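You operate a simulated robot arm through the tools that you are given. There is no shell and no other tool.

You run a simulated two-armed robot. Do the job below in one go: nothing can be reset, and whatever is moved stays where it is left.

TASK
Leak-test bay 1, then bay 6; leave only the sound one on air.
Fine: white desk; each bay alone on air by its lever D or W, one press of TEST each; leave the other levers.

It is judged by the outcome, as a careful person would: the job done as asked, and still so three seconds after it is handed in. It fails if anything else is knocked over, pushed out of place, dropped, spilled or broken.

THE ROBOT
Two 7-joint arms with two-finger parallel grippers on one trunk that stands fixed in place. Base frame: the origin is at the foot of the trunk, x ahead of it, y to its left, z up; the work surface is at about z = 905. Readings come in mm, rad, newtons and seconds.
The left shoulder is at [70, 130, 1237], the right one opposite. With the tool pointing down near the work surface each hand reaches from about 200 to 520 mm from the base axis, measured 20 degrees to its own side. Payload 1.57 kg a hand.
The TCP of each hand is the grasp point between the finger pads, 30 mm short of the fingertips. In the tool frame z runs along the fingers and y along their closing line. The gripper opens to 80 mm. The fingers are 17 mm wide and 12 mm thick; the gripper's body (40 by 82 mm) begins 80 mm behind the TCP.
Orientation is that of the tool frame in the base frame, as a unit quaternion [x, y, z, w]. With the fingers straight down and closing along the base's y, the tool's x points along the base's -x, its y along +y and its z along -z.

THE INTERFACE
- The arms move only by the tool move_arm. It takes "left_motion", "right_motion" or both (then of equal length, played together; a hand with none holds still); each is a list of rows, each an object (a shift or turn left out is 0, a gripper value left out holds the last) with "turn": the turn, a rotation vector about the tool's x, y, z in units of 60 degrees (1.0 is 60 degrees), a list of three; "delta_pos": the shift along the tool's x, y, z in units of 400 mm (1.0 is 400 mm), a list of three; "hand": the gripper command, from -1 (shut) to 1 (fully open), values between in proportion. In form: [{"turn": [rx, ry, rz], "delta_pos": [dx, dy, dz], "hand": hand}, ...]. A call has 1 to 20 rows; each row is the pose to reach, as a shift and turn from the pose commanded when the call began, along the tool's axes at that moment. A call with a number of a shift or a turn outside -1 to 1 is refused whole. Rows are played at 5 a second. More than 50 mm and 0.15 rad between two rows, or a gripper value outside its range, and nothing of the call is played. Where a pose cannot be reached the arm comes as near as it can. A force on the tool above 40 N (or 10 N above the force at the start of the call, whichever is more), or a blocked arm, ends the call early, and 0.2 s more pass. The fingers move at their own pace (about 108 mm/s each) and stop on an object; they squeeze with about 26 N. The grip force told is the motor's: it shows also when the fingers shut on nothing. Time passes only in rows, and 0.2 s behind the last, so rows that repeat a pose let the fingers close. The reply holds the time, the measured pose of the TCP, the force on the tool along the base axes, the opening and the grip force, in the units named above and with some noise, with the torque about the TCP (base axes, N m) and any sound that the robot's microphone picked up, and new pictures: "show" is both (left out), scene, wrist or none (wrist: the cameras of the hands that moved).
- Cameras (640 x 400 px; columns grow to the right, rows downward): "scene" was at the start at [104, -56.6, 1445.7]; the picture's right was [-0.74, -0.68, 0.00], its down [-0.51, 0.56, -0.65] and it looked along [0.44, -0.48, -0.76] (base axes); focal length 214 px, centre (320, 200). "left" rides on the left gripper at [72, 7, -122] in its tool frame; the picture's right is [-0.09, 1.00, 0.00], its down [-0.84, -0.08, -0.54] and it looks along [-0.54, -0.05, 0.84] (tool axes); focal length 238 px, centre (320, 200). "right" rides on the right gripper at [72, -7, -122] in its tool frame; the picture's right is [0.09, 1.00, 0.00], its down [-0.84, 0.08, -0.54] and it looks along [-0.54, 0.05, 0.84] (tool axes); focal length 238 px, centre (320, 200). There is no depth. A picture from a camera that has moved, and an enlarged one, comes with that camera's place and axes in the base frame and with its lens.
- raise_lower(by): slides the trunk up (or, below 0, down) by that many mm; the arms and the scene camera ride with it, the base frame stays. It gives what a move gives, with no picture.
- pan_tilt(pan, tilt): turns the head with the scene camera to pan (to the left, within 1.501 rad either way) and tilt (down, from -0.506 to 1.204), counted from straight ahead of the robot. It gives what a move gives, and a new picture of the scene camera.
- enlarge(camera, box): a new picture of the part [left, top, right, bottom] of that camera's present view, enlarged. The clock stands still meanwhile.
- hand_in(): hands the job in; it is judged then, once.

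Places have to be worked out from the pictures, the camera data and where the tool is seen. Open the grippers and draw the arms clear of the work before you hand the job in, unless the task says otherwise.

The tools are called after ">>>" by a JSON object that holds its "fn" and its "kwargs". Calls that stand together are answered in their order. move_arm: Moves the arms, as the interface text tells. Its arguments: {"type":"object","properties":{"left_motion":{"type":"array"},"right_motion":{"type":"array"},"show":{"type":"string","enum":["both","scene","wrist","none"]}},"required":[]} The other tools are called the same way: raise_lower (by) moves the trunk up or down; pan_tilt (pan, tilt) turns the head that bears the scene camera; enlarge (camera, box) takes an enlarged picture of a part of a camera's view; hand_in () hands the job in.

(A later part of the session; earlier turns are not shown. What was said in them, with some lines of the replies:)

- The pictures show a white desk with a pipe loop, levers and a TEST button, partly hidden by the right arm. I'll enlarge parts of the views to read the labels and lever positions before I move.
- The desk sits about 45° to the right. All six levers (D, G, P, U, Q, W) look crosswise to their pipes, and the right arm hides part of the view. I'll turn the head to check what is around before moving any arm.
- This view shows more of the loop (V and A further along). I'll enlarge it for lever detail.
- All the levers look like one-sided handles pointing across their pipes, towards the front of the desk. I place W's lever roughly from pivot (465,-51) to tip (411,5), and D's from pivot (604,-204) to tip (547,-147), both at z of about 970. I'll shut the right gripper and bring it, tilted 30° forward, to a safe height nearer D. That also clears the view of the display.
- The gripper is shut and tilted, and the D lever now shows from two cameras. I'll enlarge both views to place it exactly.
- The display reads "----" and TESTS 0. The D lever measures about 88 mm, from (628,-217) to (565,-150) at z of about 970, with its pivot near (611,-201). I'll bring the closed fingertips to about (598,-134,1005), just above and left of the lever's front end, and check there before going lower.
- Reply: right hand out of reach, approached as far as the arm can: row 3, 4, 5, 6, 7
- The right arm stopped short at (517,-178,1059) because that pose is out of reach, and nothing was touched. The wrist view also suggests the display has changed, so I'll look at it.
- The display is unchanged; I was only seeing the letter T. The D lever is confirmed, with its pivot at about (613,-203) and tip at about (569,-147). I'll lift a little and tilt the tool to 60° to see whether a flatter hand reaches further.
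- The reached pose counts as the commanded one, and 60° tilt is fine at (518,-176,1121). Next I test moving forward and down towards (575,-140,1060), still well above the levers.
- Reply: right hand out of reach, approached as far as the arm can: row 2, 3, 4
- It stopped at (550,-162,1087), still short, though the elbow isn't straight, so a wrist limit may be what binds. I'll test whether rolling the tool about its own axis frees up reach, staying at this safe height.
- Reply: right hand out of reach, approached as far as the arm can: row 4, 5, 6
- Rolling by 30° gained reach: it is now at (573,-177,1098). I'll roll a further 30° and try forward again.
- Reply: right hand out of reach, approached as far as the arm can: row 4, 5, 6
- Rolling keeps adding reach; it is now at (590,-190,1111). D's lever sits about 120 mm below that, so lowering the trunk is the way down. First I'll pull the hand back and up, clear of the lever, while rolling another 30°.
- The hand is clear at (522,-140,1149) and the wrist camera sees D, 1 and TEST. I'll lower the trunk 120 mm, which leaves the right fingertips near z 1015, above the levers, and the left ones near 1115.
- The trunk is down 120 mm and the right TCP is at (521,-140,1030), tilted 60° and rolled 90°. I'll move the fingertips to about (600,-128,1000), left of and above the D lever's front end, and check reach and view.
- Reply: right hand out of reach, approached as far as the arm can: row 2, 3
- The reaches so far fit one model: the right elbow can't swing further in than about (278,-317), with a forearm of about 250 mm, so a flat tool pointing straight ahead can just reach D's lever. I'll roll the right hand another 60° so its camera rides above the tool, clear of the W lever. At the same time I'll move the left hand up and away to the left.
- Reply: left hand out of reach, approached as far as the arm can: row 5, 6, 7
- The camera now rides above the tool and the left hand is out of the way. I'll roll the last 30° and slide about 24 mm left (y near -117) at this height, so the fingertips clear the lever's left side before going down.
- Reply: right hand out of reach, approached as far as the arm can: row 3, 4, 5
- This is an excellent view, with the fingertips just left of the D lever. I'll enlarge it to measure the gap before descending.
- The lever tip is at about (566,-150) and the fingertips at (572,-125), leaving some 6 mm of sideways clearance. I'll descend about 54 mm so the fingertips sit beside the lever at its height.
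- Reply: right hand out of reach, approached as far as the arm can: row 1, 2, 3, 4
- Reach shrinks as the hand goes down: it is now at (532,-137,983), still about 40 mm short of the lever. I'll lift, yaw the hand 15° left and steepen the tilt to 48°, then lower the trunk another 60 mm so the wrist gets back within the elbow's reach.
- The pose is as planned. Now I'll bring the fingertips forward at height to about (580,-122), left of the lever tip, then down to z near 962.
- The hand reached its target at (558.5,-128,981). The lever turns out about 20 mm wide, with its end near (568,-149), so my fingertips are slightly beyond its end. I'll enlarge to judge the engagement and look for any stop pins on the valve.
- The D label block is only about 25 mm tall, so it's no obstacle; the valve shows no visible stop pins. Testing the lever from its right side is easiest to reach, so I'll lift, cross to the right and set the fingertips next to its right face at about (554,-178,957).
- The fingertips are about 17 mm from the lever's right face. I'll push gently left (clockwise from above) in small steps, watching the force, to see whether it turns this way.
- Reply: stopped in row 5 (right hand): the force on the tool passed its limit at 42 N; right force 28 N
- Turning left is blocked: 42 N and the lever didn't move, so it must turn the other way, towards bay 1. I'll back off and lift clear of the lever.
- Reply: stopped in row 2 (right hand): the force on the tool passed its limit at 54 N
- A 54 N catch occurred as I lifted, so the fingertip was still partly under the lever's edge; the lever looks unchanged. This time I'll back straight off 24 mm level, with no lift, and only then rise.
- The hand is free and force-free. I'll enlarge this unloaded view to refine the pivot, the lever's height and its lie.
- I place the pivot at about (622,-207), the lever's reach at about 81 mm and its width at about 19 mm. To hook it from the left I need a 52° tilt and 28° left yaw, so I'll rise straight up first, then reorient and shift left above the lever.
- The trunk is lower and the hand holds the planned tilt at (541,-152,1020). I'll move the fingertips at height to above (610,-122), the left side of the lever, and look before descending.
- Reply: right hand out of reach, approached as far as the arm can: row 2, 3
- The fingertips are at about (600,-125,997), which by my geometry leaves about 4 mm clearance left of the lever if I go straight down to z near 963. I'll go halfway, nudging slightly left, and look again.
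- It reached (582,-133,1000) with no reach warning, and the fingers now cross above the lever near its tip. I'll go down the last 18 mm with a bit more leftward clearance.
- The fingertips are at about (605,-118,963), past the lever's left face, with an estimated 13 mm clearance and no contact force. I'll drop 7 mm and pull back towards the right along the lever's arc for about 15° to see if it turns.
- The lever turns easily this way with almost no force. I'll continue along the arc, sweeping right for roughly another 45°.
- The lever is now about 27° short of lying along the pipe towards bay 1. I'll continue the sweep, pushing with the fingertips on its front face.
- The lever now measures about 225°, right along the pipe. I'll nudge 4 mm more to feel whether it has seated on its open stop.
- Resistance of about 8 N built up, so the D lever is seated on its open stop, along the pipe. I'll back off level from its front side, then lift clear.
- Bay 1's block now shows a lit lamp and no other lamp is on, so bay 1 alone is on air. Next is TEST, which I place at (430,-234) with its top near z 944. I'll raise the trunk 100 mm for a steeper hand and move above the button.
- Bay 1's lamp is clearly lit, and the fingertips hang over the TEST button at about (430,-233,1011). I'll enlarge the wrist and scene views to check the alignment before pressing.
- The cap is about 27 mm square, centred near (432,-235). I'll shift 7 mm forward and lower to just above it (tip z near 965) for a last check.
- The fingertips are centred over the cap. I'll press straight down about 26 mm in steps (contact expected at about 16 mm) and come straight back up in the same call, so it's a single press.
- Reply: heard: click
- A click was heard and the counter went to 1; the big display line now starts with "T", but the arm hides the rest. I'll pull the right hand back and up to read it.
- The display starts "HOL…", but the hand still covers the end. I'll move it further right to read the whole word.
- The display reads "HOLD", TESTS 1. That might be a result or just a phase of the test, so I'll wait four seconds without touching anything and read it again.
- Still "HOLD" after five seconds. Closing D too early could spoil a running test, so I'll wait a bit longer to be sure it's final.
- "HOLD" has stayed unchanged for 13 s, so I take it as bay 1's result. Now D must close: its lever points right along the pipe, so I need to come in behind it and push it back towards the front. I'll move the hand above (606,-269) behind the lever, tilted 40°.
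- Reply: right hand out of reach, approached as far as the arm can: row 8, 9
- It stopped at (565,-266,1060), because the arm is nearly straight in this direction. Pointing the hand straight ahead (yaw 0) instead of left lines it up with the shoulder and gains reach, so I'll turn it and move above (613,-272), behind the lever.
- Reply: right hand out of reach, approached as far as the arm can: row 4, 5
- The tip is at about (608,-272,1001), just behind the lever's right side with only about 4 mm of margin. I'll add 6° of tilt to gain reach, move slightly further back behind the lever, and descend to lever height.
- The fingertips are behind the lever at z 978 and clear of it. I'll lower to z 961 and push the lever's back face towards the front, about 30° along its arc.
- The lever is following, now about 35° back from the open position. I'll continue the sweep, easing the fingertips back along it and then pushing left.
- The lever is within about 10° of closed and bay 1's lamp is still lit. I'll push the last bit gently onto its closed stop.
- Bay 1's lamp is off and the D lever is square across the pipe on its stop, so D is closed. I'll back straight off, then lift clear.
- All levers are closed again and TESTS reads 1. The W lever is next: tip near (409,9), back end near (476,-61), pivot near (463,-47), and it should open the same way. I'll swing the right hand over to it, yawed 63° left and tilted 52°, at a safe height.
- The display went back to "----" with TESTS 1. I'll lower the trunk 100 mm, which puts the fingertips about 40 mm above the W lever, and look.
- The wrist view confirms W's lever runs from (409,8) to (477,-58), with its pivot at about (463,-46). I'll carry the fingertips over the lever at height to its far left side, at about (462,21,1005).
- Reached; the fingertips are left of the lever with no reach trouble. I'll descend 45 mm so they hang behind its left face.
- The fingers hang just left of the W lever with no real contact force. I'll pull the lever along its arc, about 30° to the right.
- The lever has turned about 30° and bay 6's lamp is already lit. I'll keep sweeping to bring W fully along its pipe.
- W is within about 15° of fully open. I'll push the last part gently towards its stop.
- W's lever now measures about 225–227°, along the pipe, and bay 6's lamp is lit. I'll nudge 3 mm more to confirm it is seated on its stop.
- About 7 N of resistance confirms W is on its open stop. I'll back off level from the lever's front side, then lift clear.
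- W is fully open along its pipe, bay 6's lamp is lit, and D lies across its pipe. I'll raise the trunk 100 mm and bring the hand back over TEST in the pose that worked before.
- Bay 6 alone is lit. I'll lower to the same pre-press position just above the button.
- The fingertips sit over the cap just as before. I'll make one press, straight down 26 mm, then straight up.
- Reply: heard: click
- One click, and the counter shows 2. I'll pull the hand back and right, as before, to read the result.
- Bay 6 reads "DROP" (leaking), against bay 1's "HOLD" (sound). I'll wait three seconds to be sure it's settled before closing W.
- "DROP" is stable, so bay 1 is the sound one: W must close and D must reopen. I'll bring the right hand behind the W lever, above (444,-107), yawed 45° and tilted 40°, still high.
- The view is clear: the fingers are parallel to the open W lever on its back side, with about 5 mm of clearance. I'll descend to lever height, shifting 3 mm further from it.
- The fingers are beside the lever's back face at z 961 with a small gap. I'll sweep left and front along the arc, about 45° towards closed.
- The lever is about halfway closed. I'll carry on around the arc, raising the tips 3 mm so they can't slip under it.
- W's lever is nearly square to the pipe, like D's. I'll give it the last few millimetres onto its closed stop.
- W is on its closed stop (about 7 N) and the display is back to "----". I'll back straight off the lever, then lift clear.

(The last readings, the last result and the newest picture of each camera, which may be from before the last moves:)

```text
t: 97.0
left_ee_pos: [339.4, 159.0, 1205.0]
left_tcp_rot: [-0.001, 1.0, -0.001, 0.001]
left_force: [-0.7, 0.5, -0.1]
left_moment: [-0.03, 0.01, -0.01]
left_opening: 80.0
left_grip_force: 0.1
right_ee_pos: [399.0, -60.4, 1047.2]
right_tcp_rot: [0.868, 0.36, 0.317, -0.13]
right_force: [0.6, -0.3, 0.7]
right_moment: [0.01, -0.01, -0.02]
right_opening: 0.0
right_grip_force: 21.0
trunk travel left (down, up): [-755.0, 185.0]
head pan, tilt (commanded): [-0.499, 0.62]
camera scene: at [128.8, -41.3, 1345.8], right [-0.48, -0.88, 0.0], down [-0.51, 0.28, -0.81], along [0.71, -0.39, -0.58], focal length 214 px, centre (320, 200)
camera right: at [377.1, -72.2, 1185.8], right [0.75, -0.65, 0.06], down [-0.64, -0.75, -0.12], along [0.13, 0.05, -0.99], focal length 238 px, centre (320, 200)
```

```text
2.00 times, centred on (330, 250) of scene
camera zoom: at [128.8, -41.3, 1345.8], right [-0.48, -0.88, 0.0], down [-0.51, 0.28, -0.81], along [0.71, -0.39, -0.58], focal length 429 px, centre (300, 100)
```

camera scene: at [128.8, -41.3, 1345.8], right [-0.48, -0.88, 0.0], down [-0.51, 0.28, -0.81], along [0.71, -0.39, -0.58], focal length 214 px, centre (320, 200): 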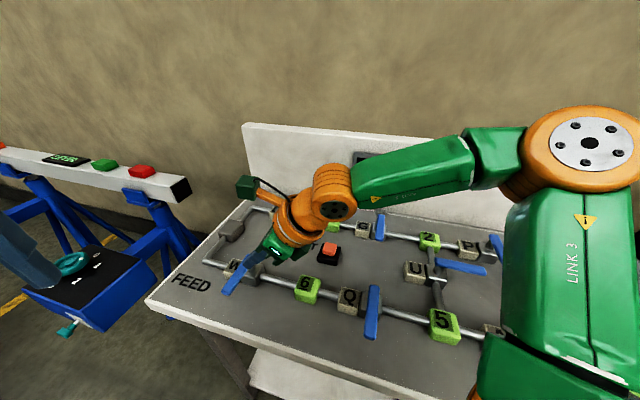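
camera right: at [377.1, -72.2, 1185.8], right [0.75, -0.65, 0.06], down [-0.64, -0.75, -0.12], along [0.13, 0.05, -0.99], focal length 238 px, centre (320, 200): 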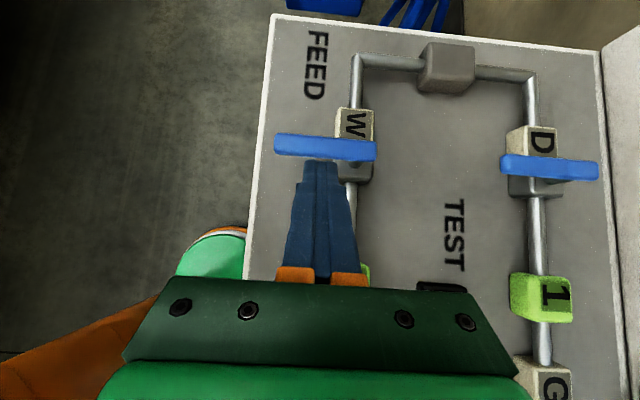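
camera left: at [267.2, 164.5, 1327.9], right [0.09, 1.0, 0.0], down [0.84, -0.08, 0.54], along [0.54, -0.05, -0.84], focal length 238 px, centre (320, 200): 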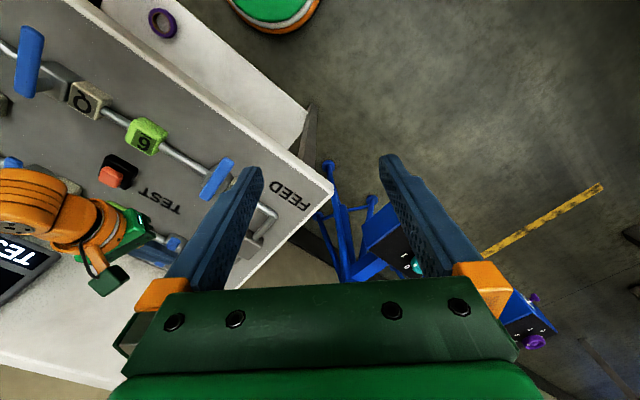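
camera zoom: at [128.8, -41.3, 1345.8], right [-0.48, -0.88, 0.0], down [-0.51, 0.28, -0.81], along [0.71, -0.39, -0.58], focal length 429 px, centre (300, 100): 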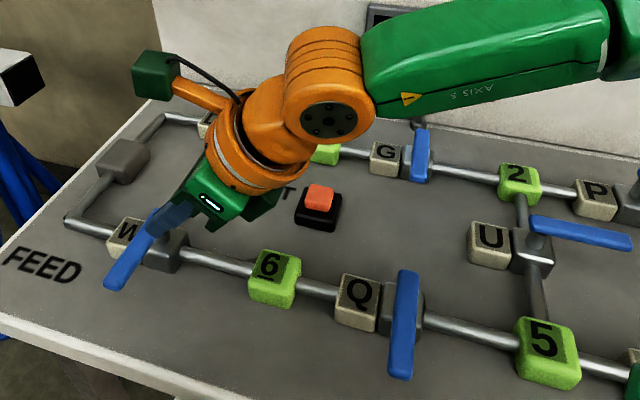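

Bay 6's lamp is off, and both W and D lie square across their pipes. Now I'll reopen D the same way as before: move to the 52° tilt, 28° yaw pose near D, high up, then lower the trunk 100 mm.

>>> {"fn": "move_arm", "kwargs": {"right_motion": [{"delta_pos": [0.0309, 0.0688, -0.0138], "turn": [-0.0341, 0.0331, 0.0329]}, {"delta_pos": [0.0619, 0.1376, -0.0275], "turn": [-0.0681, 0.0661, 0.0658]}, {"delta_pos": [0.0928, 0.2065, -0.0413], "turn": [-0.1022, 0.0992, 0.0987]}, {"delta_pos": [0.1237, 0.2753, -0.055], "turn": [-0.1363, 0.1322, 0.1316]}, {"delta_pos": [0.1547, 0.3441, -0.0688], "turn": [-0.1703, 0.1653, 0.1645]}, {"delta_pos": [0.1856, 0.4129, -0.0825], "turn": [-0.2044, 0.1983, 0.1974]}, {"delta_pos": [0.1856, 0.4129, -0.0825], "turn": [-0.2044, 0.1983, 0.1974]}], "show": "none"}}

>>> {"fn": "raise_lower", "kwargs": {"by": -100}}

>>> {"fn": "move_arm", "kwargs": {"right_motion": [{"delta_pos": [0, 0, 0]}], "show": "both"}}

```text
t: 98.6
left_ee_pos: [339.6, 158.7, 1205.8]
left_tcp_rot: [-0.001, 1.0, -0.001, 0.001]
left_force: [0.2, -0.4, 0.1]
left_moment: [0.02, -0.01, -0.01]
left_opening: 80.3
left_grip_force: 0.1
right_ee_pos: [540.2, -150.9, 1119.7]
right_tcp_rot: [0.872, 0.218, 0.426, -0.105]
right_force: [0.5, 0.0, 0.0]
right_moment: [0.05, 0.03, -0.03]
right_opening: 0.0
right_grip_force: 21.0
trunk travel left (down, up): [-755.0, 185.0]
head pan, tilt (commanded): [-0.499, 0.62]
```

```text
t: 100.0
left_ee_pos: [338.9, 158.2, 1103.5]
left_tcp_rot: [0.0, 1.0, -0.001, 0.001]
left_force: [0.0, 0.0, 0.3]
left_moment: [-0.01, 0.0, -0.02]
left_opening: 79.9
left_grip_force: 0.1
right_ee_pos: [539.7, -150.4, 1020.2]
right_tcp_rot: [0.872, 0.217, 0.426, -0.105]
right_force: [1.0, -0.7, -0.6]
right_moment: [0.02, -0.03, -0.01]
right_opening: 0.2
right_grip_force: 21.3
trunk travel left (down, up): [-655.0, 285.0]
head pan, tilt (commanded): [-0.499, 0.62]
```

```text
t: 100.4
left_ee_pos: [339.7, 158.9, 1104.1]
left_tcp_rot: [-0.001, 1.0, -0.002, 0.001]
left_force: [0.1, 0.0, 0.3]
left_moment: [0.01, 0.02, 0.02]
left_opening: 80.1
left_grip_force: 0.0
right_ee_pos: [541.6, -149.9, 1019.7]
right_tcp_rot: [0.872, 0.218, 0.426, -0.106]
right_force: [-0.7, -0.7, 0.1]
right_moment: [0.02, 0.0, 0.01]
right_opening: 0.1
right_grip_force: 21.0
trunk travel left (down, up): [-655.0, 285.0]
head pan, tilt (commanded): [-0.499, 0.62]
camera scene: at [128.8, -41.4, 1245.9], right [-0.48, -0.88, 0.0], down [-0.51, 0.28, -0.81], along [0.71, -0.39, -0.58], focal length 214 px, centre (320, 200)
camera right: at [491.5, -169.3, 1151.5], right [0.52, -0.85, 0.07], down [-0.79, -0.51, -0.33], along [0.32, 0.11, -0.94], focal length 238 px, centre (320, 200)
```

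scene: 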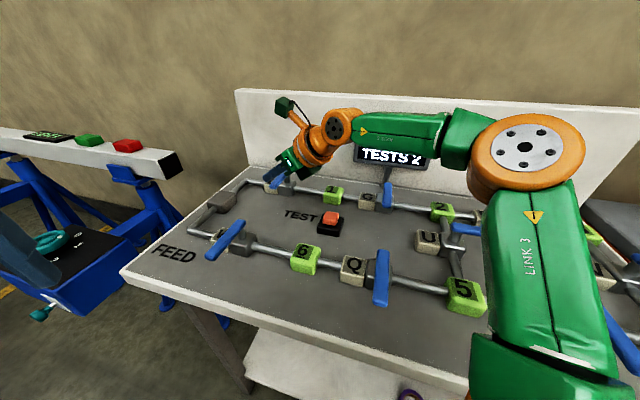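
right: 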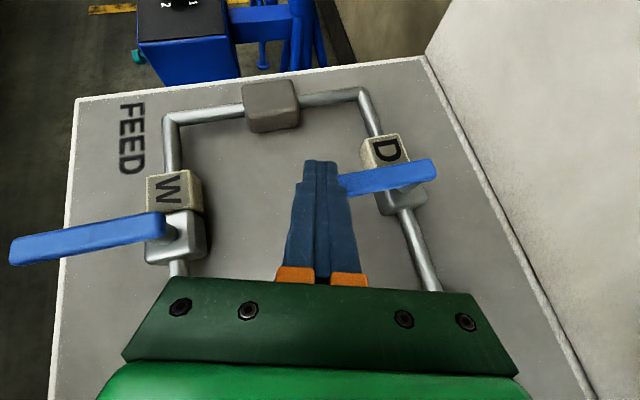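

This is the same start pose as my first opening of D. I'll follow the proven path over the lever's tip and down to its left side.

>>> {"fn": "move_arm", "kwargs": {"right_motion": [{"delta_pos": [0.018, 0.0074, 0.0475]}, {"delta_pos": [0.036, 0.0147, 0.0949]}, {"delta_pos": [0.0172, 0.01, 0.1236]}, {"delta_pos": [-0.0025, 0.0052, 0.1531]}, {"delta_pos": [-0.0025, 0.0052, 0.1531]}], "show": "both"}}

>>> {"fn": "enlarge", "kwargs": {"camera": "scene", "box": [190, 120, 350, 240]}}

```text
t: 101.6
left_ee_pos: [340.8, 158.9, 1103.8]
left_tcp_rot: [-0.001, 1.0, 0.0, 0.002]
left_force: [-0.2, 0.4, 0.0]
left_moment: [-0.02, -0.05, -0.01]
left_opening: 80.0
left_grip_force: 0.1
right_ee_pos: [584.5, -131.8, 981.1]
right_tcp_rot: [0.872, 0.218, 0.426, -0.106]
right_force: [0.7, 0.2, -0.2]
right_moment: [-0.02, -0.01, 0.01]
right_opening: 0.0
right_grip_force: 21.6
trunk travel left (down, up): [-655.0, 285.0]
head pan, tilt (commanded): [-0.499, 0.62]
camera scene: at [128.7, -41.4, 1245.8], right [-0.48, -0.88, 0.0], down [-0.51, 0.28, -0.81], along [0.71, -0.39, -0.58], focal length 214 px, centre (320, 200)
camera right: at [535.2, -149.1, 1112.4], right [0.52, -0.85, 0.07], down [-0.79, -0.51, -0.33], along [0.32, 0.11, -0.94], focal length 238 px, centre (320, 200)
```

scene: 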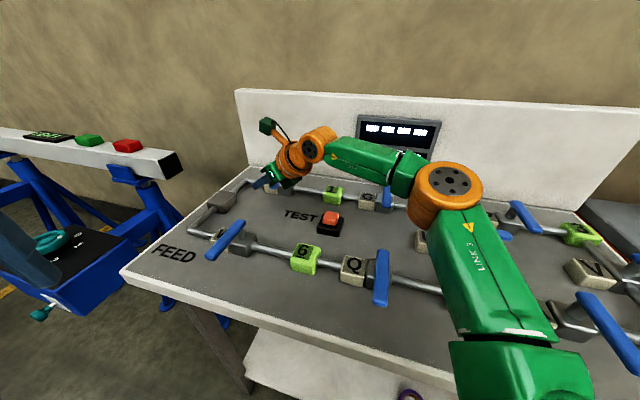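
right: 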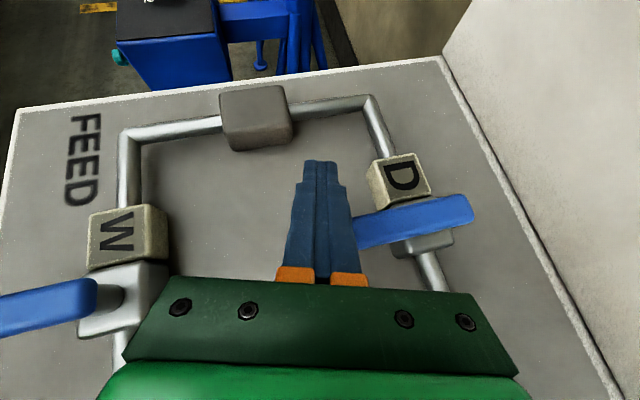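

```text
3.33 times, centred on (270, 180) of scene
camera zoom: at [128.7, -41.4, 1245.8], right [-0.48, -0.88, 0.0], down [-0.51, 0.28, -0.81], along [0.71, -0.39, -0.58], focal length 715 px, centre (487, 267)
```

zoom: 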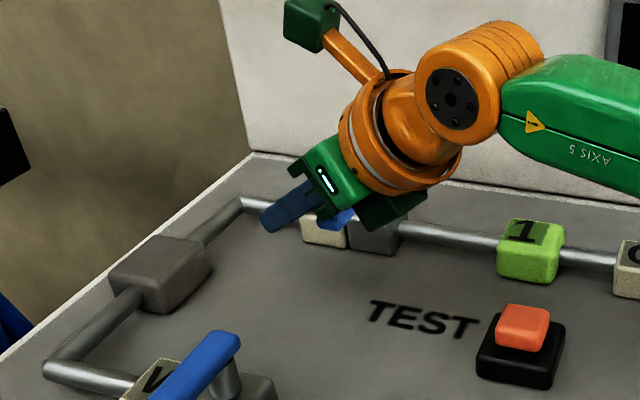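

It's in the same place as the first time, with no contact force. I'll drop 7 mm and sweep the lever along the same arc, about 60°.

>>> {"fn": "move_arm", "kwargs": {"right_motion": [{"delta_pos": [-0.0138, 0, 0.0108]}, {"delta_pos": [-0.0178, 0.0206, 0.0057]}, {"delta_pos": [-0.0307, 0.025, -0.011]}, {"delta_pos": [-0.0435, 0.033, -0.0272]}, {"delta_pos": [-0.0555, 0.043, -0.0426]}, {"delta_pos": [-0.0676, 0.0533, -0.058]}, {"delta_pos": [-0.0785, 0.068, -0.072]}, {"delta_pos": [-0.0894, 0.0826, -0.0859]}, {"delta_pos": [-0.1003, 0.1, -0.0999]}, {"delta_pos": [-0.1113, 0.1175, -0.1139]}], "show": "wrist"}}

```text
t: 103.8
left_ee_pos: [338.7, 158.6, 1105.7]
left_tcp_rot: [-0.001, 1.0, -0.001, 0.0]
left_force: [-0.6, -0.2, -0.3]
left_moment: [-0.01, -0.02, 0.0]
left_opening: 79.7
left_grip_force: 0.0
right_ee_pos: [549.8, -201.6, 974.6]
right_tcp_rot: [0.872, 0.218, 0.426, -0.106]
right_force: [-0.3, -0.4, 0.3]
right_moment: [0.0, 0.0, 0.02]
right_opening: 0.1
right_grip_force: 20.6
trunk travel left (down, up): [-655.0, 285.0]
head pan, tilt (commanded): [-0.499, 0.62]
camera right: at [500.6, -220.2, 1106.1], right [0.52, -0.85, 0.07], down [-0.79, -0.51, -0.33], along [0.32, 0.11, -0.94], focal length 238 px, centre (320, 200)
```

right: 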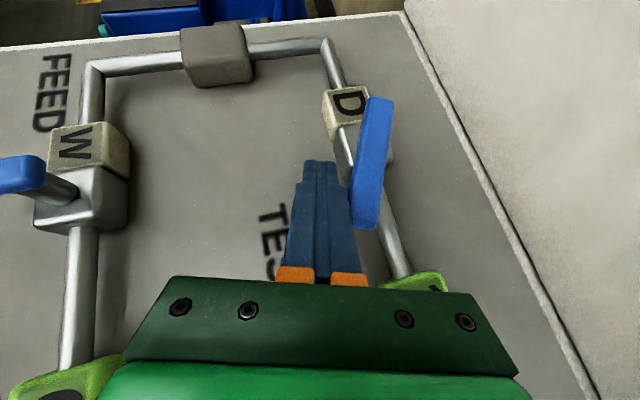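

The lever follows exactly as before, about 27° short of open. I'll finish the sweep and press lightly onto its stop.

>>> {"fn": "move_arm", "kwargs": {"right_motion": [{"delta_pos": [-0.0105, 0.0205, -0.0135]}, {"delta_pos": [-0.021, 0.0408, -0.027]}, {"delta_pos": [-0.0245, 0.0605, -0.0315]}, {"delta_pos": [-0.0267, 0.0811, -0.0342]}, {"delta_pos": [-0.0249, 0.0906, -0.0319]}, {"delta_pos": [-0.0249, 0.0906, -0.0319]}], "show": "both"}}

>>> {"fn": "enlarge", "kwargs": {"camera": "right", "box": [260, 40, 480, 290]}}

```text
t: 105.2
left_ee_pos: [338.6, 160.7, 1104.4]
left_tcp_rot: [-0.002, 1.0, -0.002, 0.002]
left_force: [-0.5, 0.4, -0.1]
left_moment: [0.02, -0.04, -0.01]
left_opening: 80.0
left_grip_force: 0.0
right_ee_pos: [551.3, -239.7, 973.3]
right_tcp_rot: [0.872, 0.219, 0.426, -0.105]
right_force: [-8.6, 5.0, -7.6]
right_moment: [0.02, 0.22, 0.14]
right_opening: 0.2
right_grip_force: 21.4
trunk travel left (down, up): [-655.0, 285.0]
head pan, tilt (commanded): [-0.499, 0.62]
camera scene: at [126.7, -39.7, 1246.0], right [-0.48, -0.88, 0.0], down [-0.51, 0.28, -0.82], along [0.72, -0.39, -0.58], focal length 214 px, centre (320, 200)
camera right: at [502.0, -257.5, 1106.3], right [0.52, -0.85, 0.08], down [-0.79, -0.51, -0.33], along [0.32, 0.11, -0.94], focal length 238 px, centre (320, 200)
```

scene: 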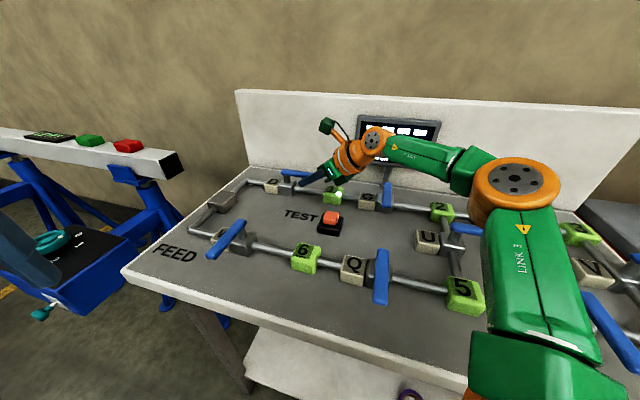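
right: 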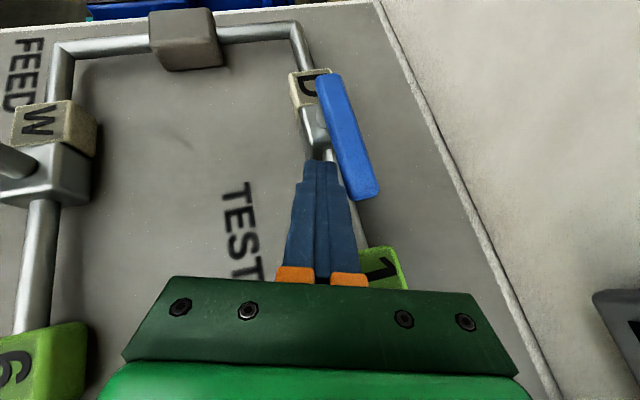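

```text
1.60 times, centred on (370, 165) of right
camera zoom: at [502.0, -257.5, 1106.3], right [0.52, -0.85, 0.08], down [-0.79, -0.51, -0.33], along [0.32, 0.11, -0.94], focal length 381 px, centre (240, 256)
```

zoom: 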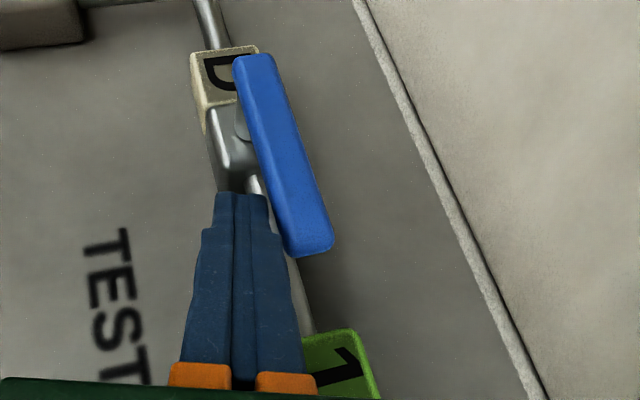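

D is open on its stop (about 12 N) and bay 1's lamp is lit again. I'll back off level, then lift clear as before.

>>> {"fn": "move_arm", "kwargs": {"right_motion": [{"delta_pos": [-0.0045, -0.0238, -0.0058]}, {"delta_pos": [-0.009, -0.0477, -0.0115]}, {"delta_pos": [0.0305, -0.0477, -0.0423]}, {"delta_pos": [0.0697, -0.0477, -0.0731]}, {"delta_pos": [0.109, -0.0477, -0.1039]}, {"delta_pos": [0.109, -0.0477, -0.1039]}], "show": "both"}}

>>> {"fn": "enlarge", "kwargs": {"camera": "scene", "box": [180, 100, 460, 300]}}

```text
t: 106.6
left_ee_pos: [339.7, 158.2, 1105.8]
left_tcp_rot: [-0.001, 1.0, -0.001, 0.001]
left_force: [0.2, 0.5, 0.4]
left_moment: [0.02, -0.01, -0.03]
left_opening: 80.2
left_grip_force: 0.1
right_ee_pos: [538.2, -226.6, 1035.0]
right_tcp_rot: [0.872, 0.218, 0.426, -0.106]
right_force: [-0.8, -0.4, -0.7]
right_moment: [-0.02, 0.0, 0.01]
right_opening: 0.3
right_grip_force: 21.5
trunk travel left (down, up): [-655.0, 285.0]
head pan, tilt (commanded): [-0.499, 0.62]
camera scene: at [128.9, -41.7, 1245.8], right [-0.48, -0.88, 0.0], down [-0.51, 0.28, -0.81], along [0.71, -0.39, -0.58], focal length 214 px, centre (320, 200)
camera right: at [488.8, -245.1, 1167.3], right [0.52, -0.85, 0.07], down [-0.79, -0.51, -0.33], along [0.32, 0.11, -0.94], focal length 238 px, centre (320, 200)
```

scene: 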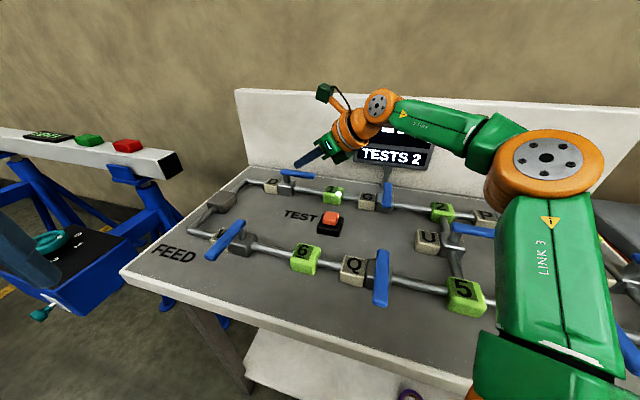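
right: 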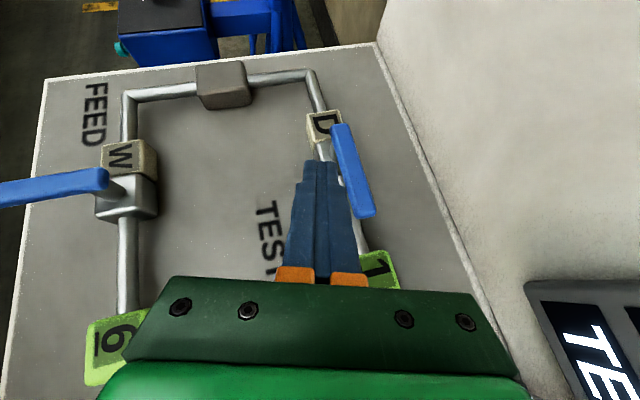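

```text
2.00 times, centred on (320, 200) of scene
camera zoom: at [128.9, -41.7, 1245.8], right [-0.48, -0.88, 0.0], down [-0.51, 0.28, -0.81], along [0.71, -0.39, -0.58], focal length 429 px, centre (320, 200)
```

zoom: 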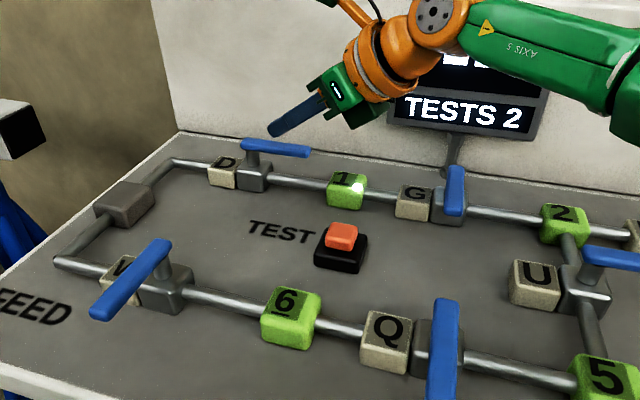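

Bay 1 is lit, bay 6 is dark, W is closed, D is open, and TESTS reads 2. I'll raise the trunk back up and draw the right hand back clear of the desk, opening the gripper there.

>>> {"fn": "raise_lower", "kwargs": {"by": 220}}

>>> {"fn": "move_arm", "kwargs": {"right_motion": [{"delta_pos": [-0.0585, -0.0212, -0.0647]}, {"delta_pos": [-0.1169, -0.0423, -0.1293]}, {"delta_pos": [-0.1754, -0.0635, -0.194]}, {"delta_pos": [-0.2338, -0.0846, -0.2586]}, {"delta_pos": [-0.2923, -0.1058, -0.3233]}, {"delta_pos": [-0.3507, -0.1269, -0.3879], "hand": 1}, {"delta_pos": [-0.3507, -0.1269, -0.3879], "hand": 1}, {"delta_pos": [-0.3507, -0.1269, -0.3879], "hand": 1}, {"delta_pos": [-0.3507, -0.1269, -0.3879], "hand": 1}], "show": "both"}}

>>> {"fn": "enlarge", "kwargs": {"camera": "scene", "box": [160, 120, 480, 340]}}

```text
t: 108.9
left_ee_pos: [339.2, 159.6, 1324.9]
left_tcp_rot: [-0.001, 1.0, -0.001, 0.001]
left_force: [0.3, 0.2, -0.5]
left_moment: [-0.01, -0.02, 0.0]
left_opening: 80.0
left_grip_force: 0.0
right_ee_pos: [536.3, -225.7, 1255.6]
right_tcp_rot: [0.872, 0.217, 0.426, -0.106]
right_force: [-1.1, -0.8, -0.2]
right_moment: [-0.01, 0.02, 0.03]
right_opening: 0.1
right_grip_force: 21.1
trunk travel left (down, up): [-875.0, 65.0]
head pan, tilt (commanded): [-0.499, 0.62]
```

```text
t: 110.9
left_ee_pos: [339.0, 158.0, 1325.7]
left_tcp_rot: [-0.001, 1.0, -0.001, 0.001]
left_force: [-0.2, 0.0, 0.6]
left_moment: [0.02, 0.0, -0.03]
left_opening: 80.0
left_grip_force: 0.0
right_ee_pos: [330.0, -279.5, 1240.5]
right_tcp_rot: [0.871, 0.217, 0.427, -0.106]
right_force: [-0.4, -0.3, 0.1]
right_moment: [0.0, -0.01, -0.03]
right_opening: 80.1
right_grip_force: 0.1
trunk travel left (down, up): [-875.0, 65.0]
head pan, tilt (commanded): [-0.499, 0.62]
camera scene: at [127.9, -41.4, 1465.9], right [-0.48, -0.88, 0.0], down [-0.51, 0.28, -0.81], along [0.72, -0.39, -0.58], focal length 214 px, centre (320, 200)
camera right: at [279.8, -298.3, 1371.4], right [0.52, -0.85, 0.07], down [-0.79, -0.51, -0.33], along [0.32, 0.11, -0.94], focal length 238 px, centre (320, 200)
```

scene: 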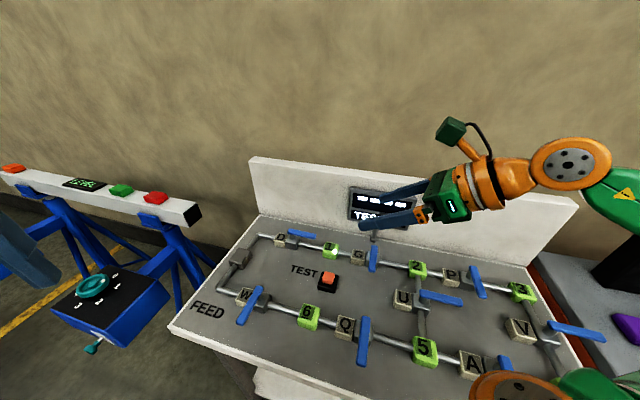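
right: 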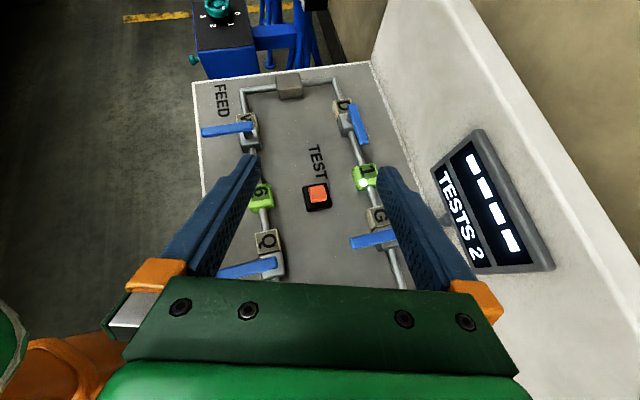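

```text
1.82 times, centred on (320, 230) of scene
camera zoom: at [127.9, -41.4, 1465.9], right [-0.48, -0.88, 0.0], down [-0.51, 0.28, -0.81], along [0.72, -0.39, -0.58], focal length 390 px, centre (320, 146)
```

zoom: 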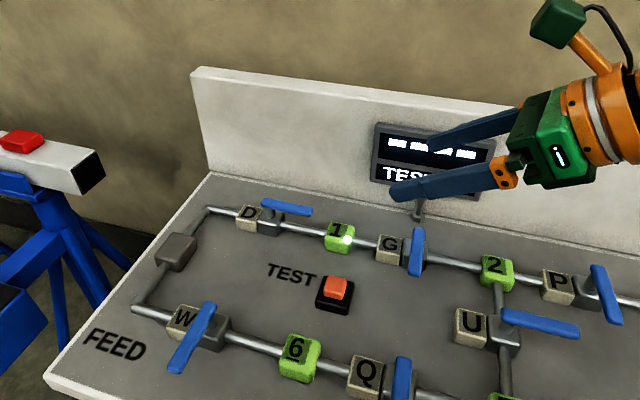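

Final check: D lies along its pipe with only bay 1's lamp lit. W is across its pipe with bay 6 dark, the other levers look as they were, and TESTS reads 2. Both grippers are open and well clear of the desk, so I hand the job in.

>>> {"fn": "hand_in", "kwargs": {}}

```text
The job is handed in.
```

I leak-tested both bays on the white desk, each alone on air with one press of TEST. Bay 1 is sound and bay 6 leaks.

| Bay | Lever | Display after TEST |
|---|---|---|
| 1 | D | HOLD, unchanged for 13 s |
| 6 | W | DROP, unchanged for about 3 s |

At hand-in, only bay 1 was on air. D was open with bay 1's lamp lit, and W was closed with bay 6's lamp dark. The TEST counter read 2.

I left the other levers alone, and they look as they were at the start. Nothing was knocked over or moved out of place. Both grippers were open and drawn well clear of the desk.

Before opening D the first time, I pushed its lever the wrong way against its stop, at 42 N. Backing off, the fingertips caught under it at 54 N. The lever didn't shift, and it turned freely both ways afterwards.
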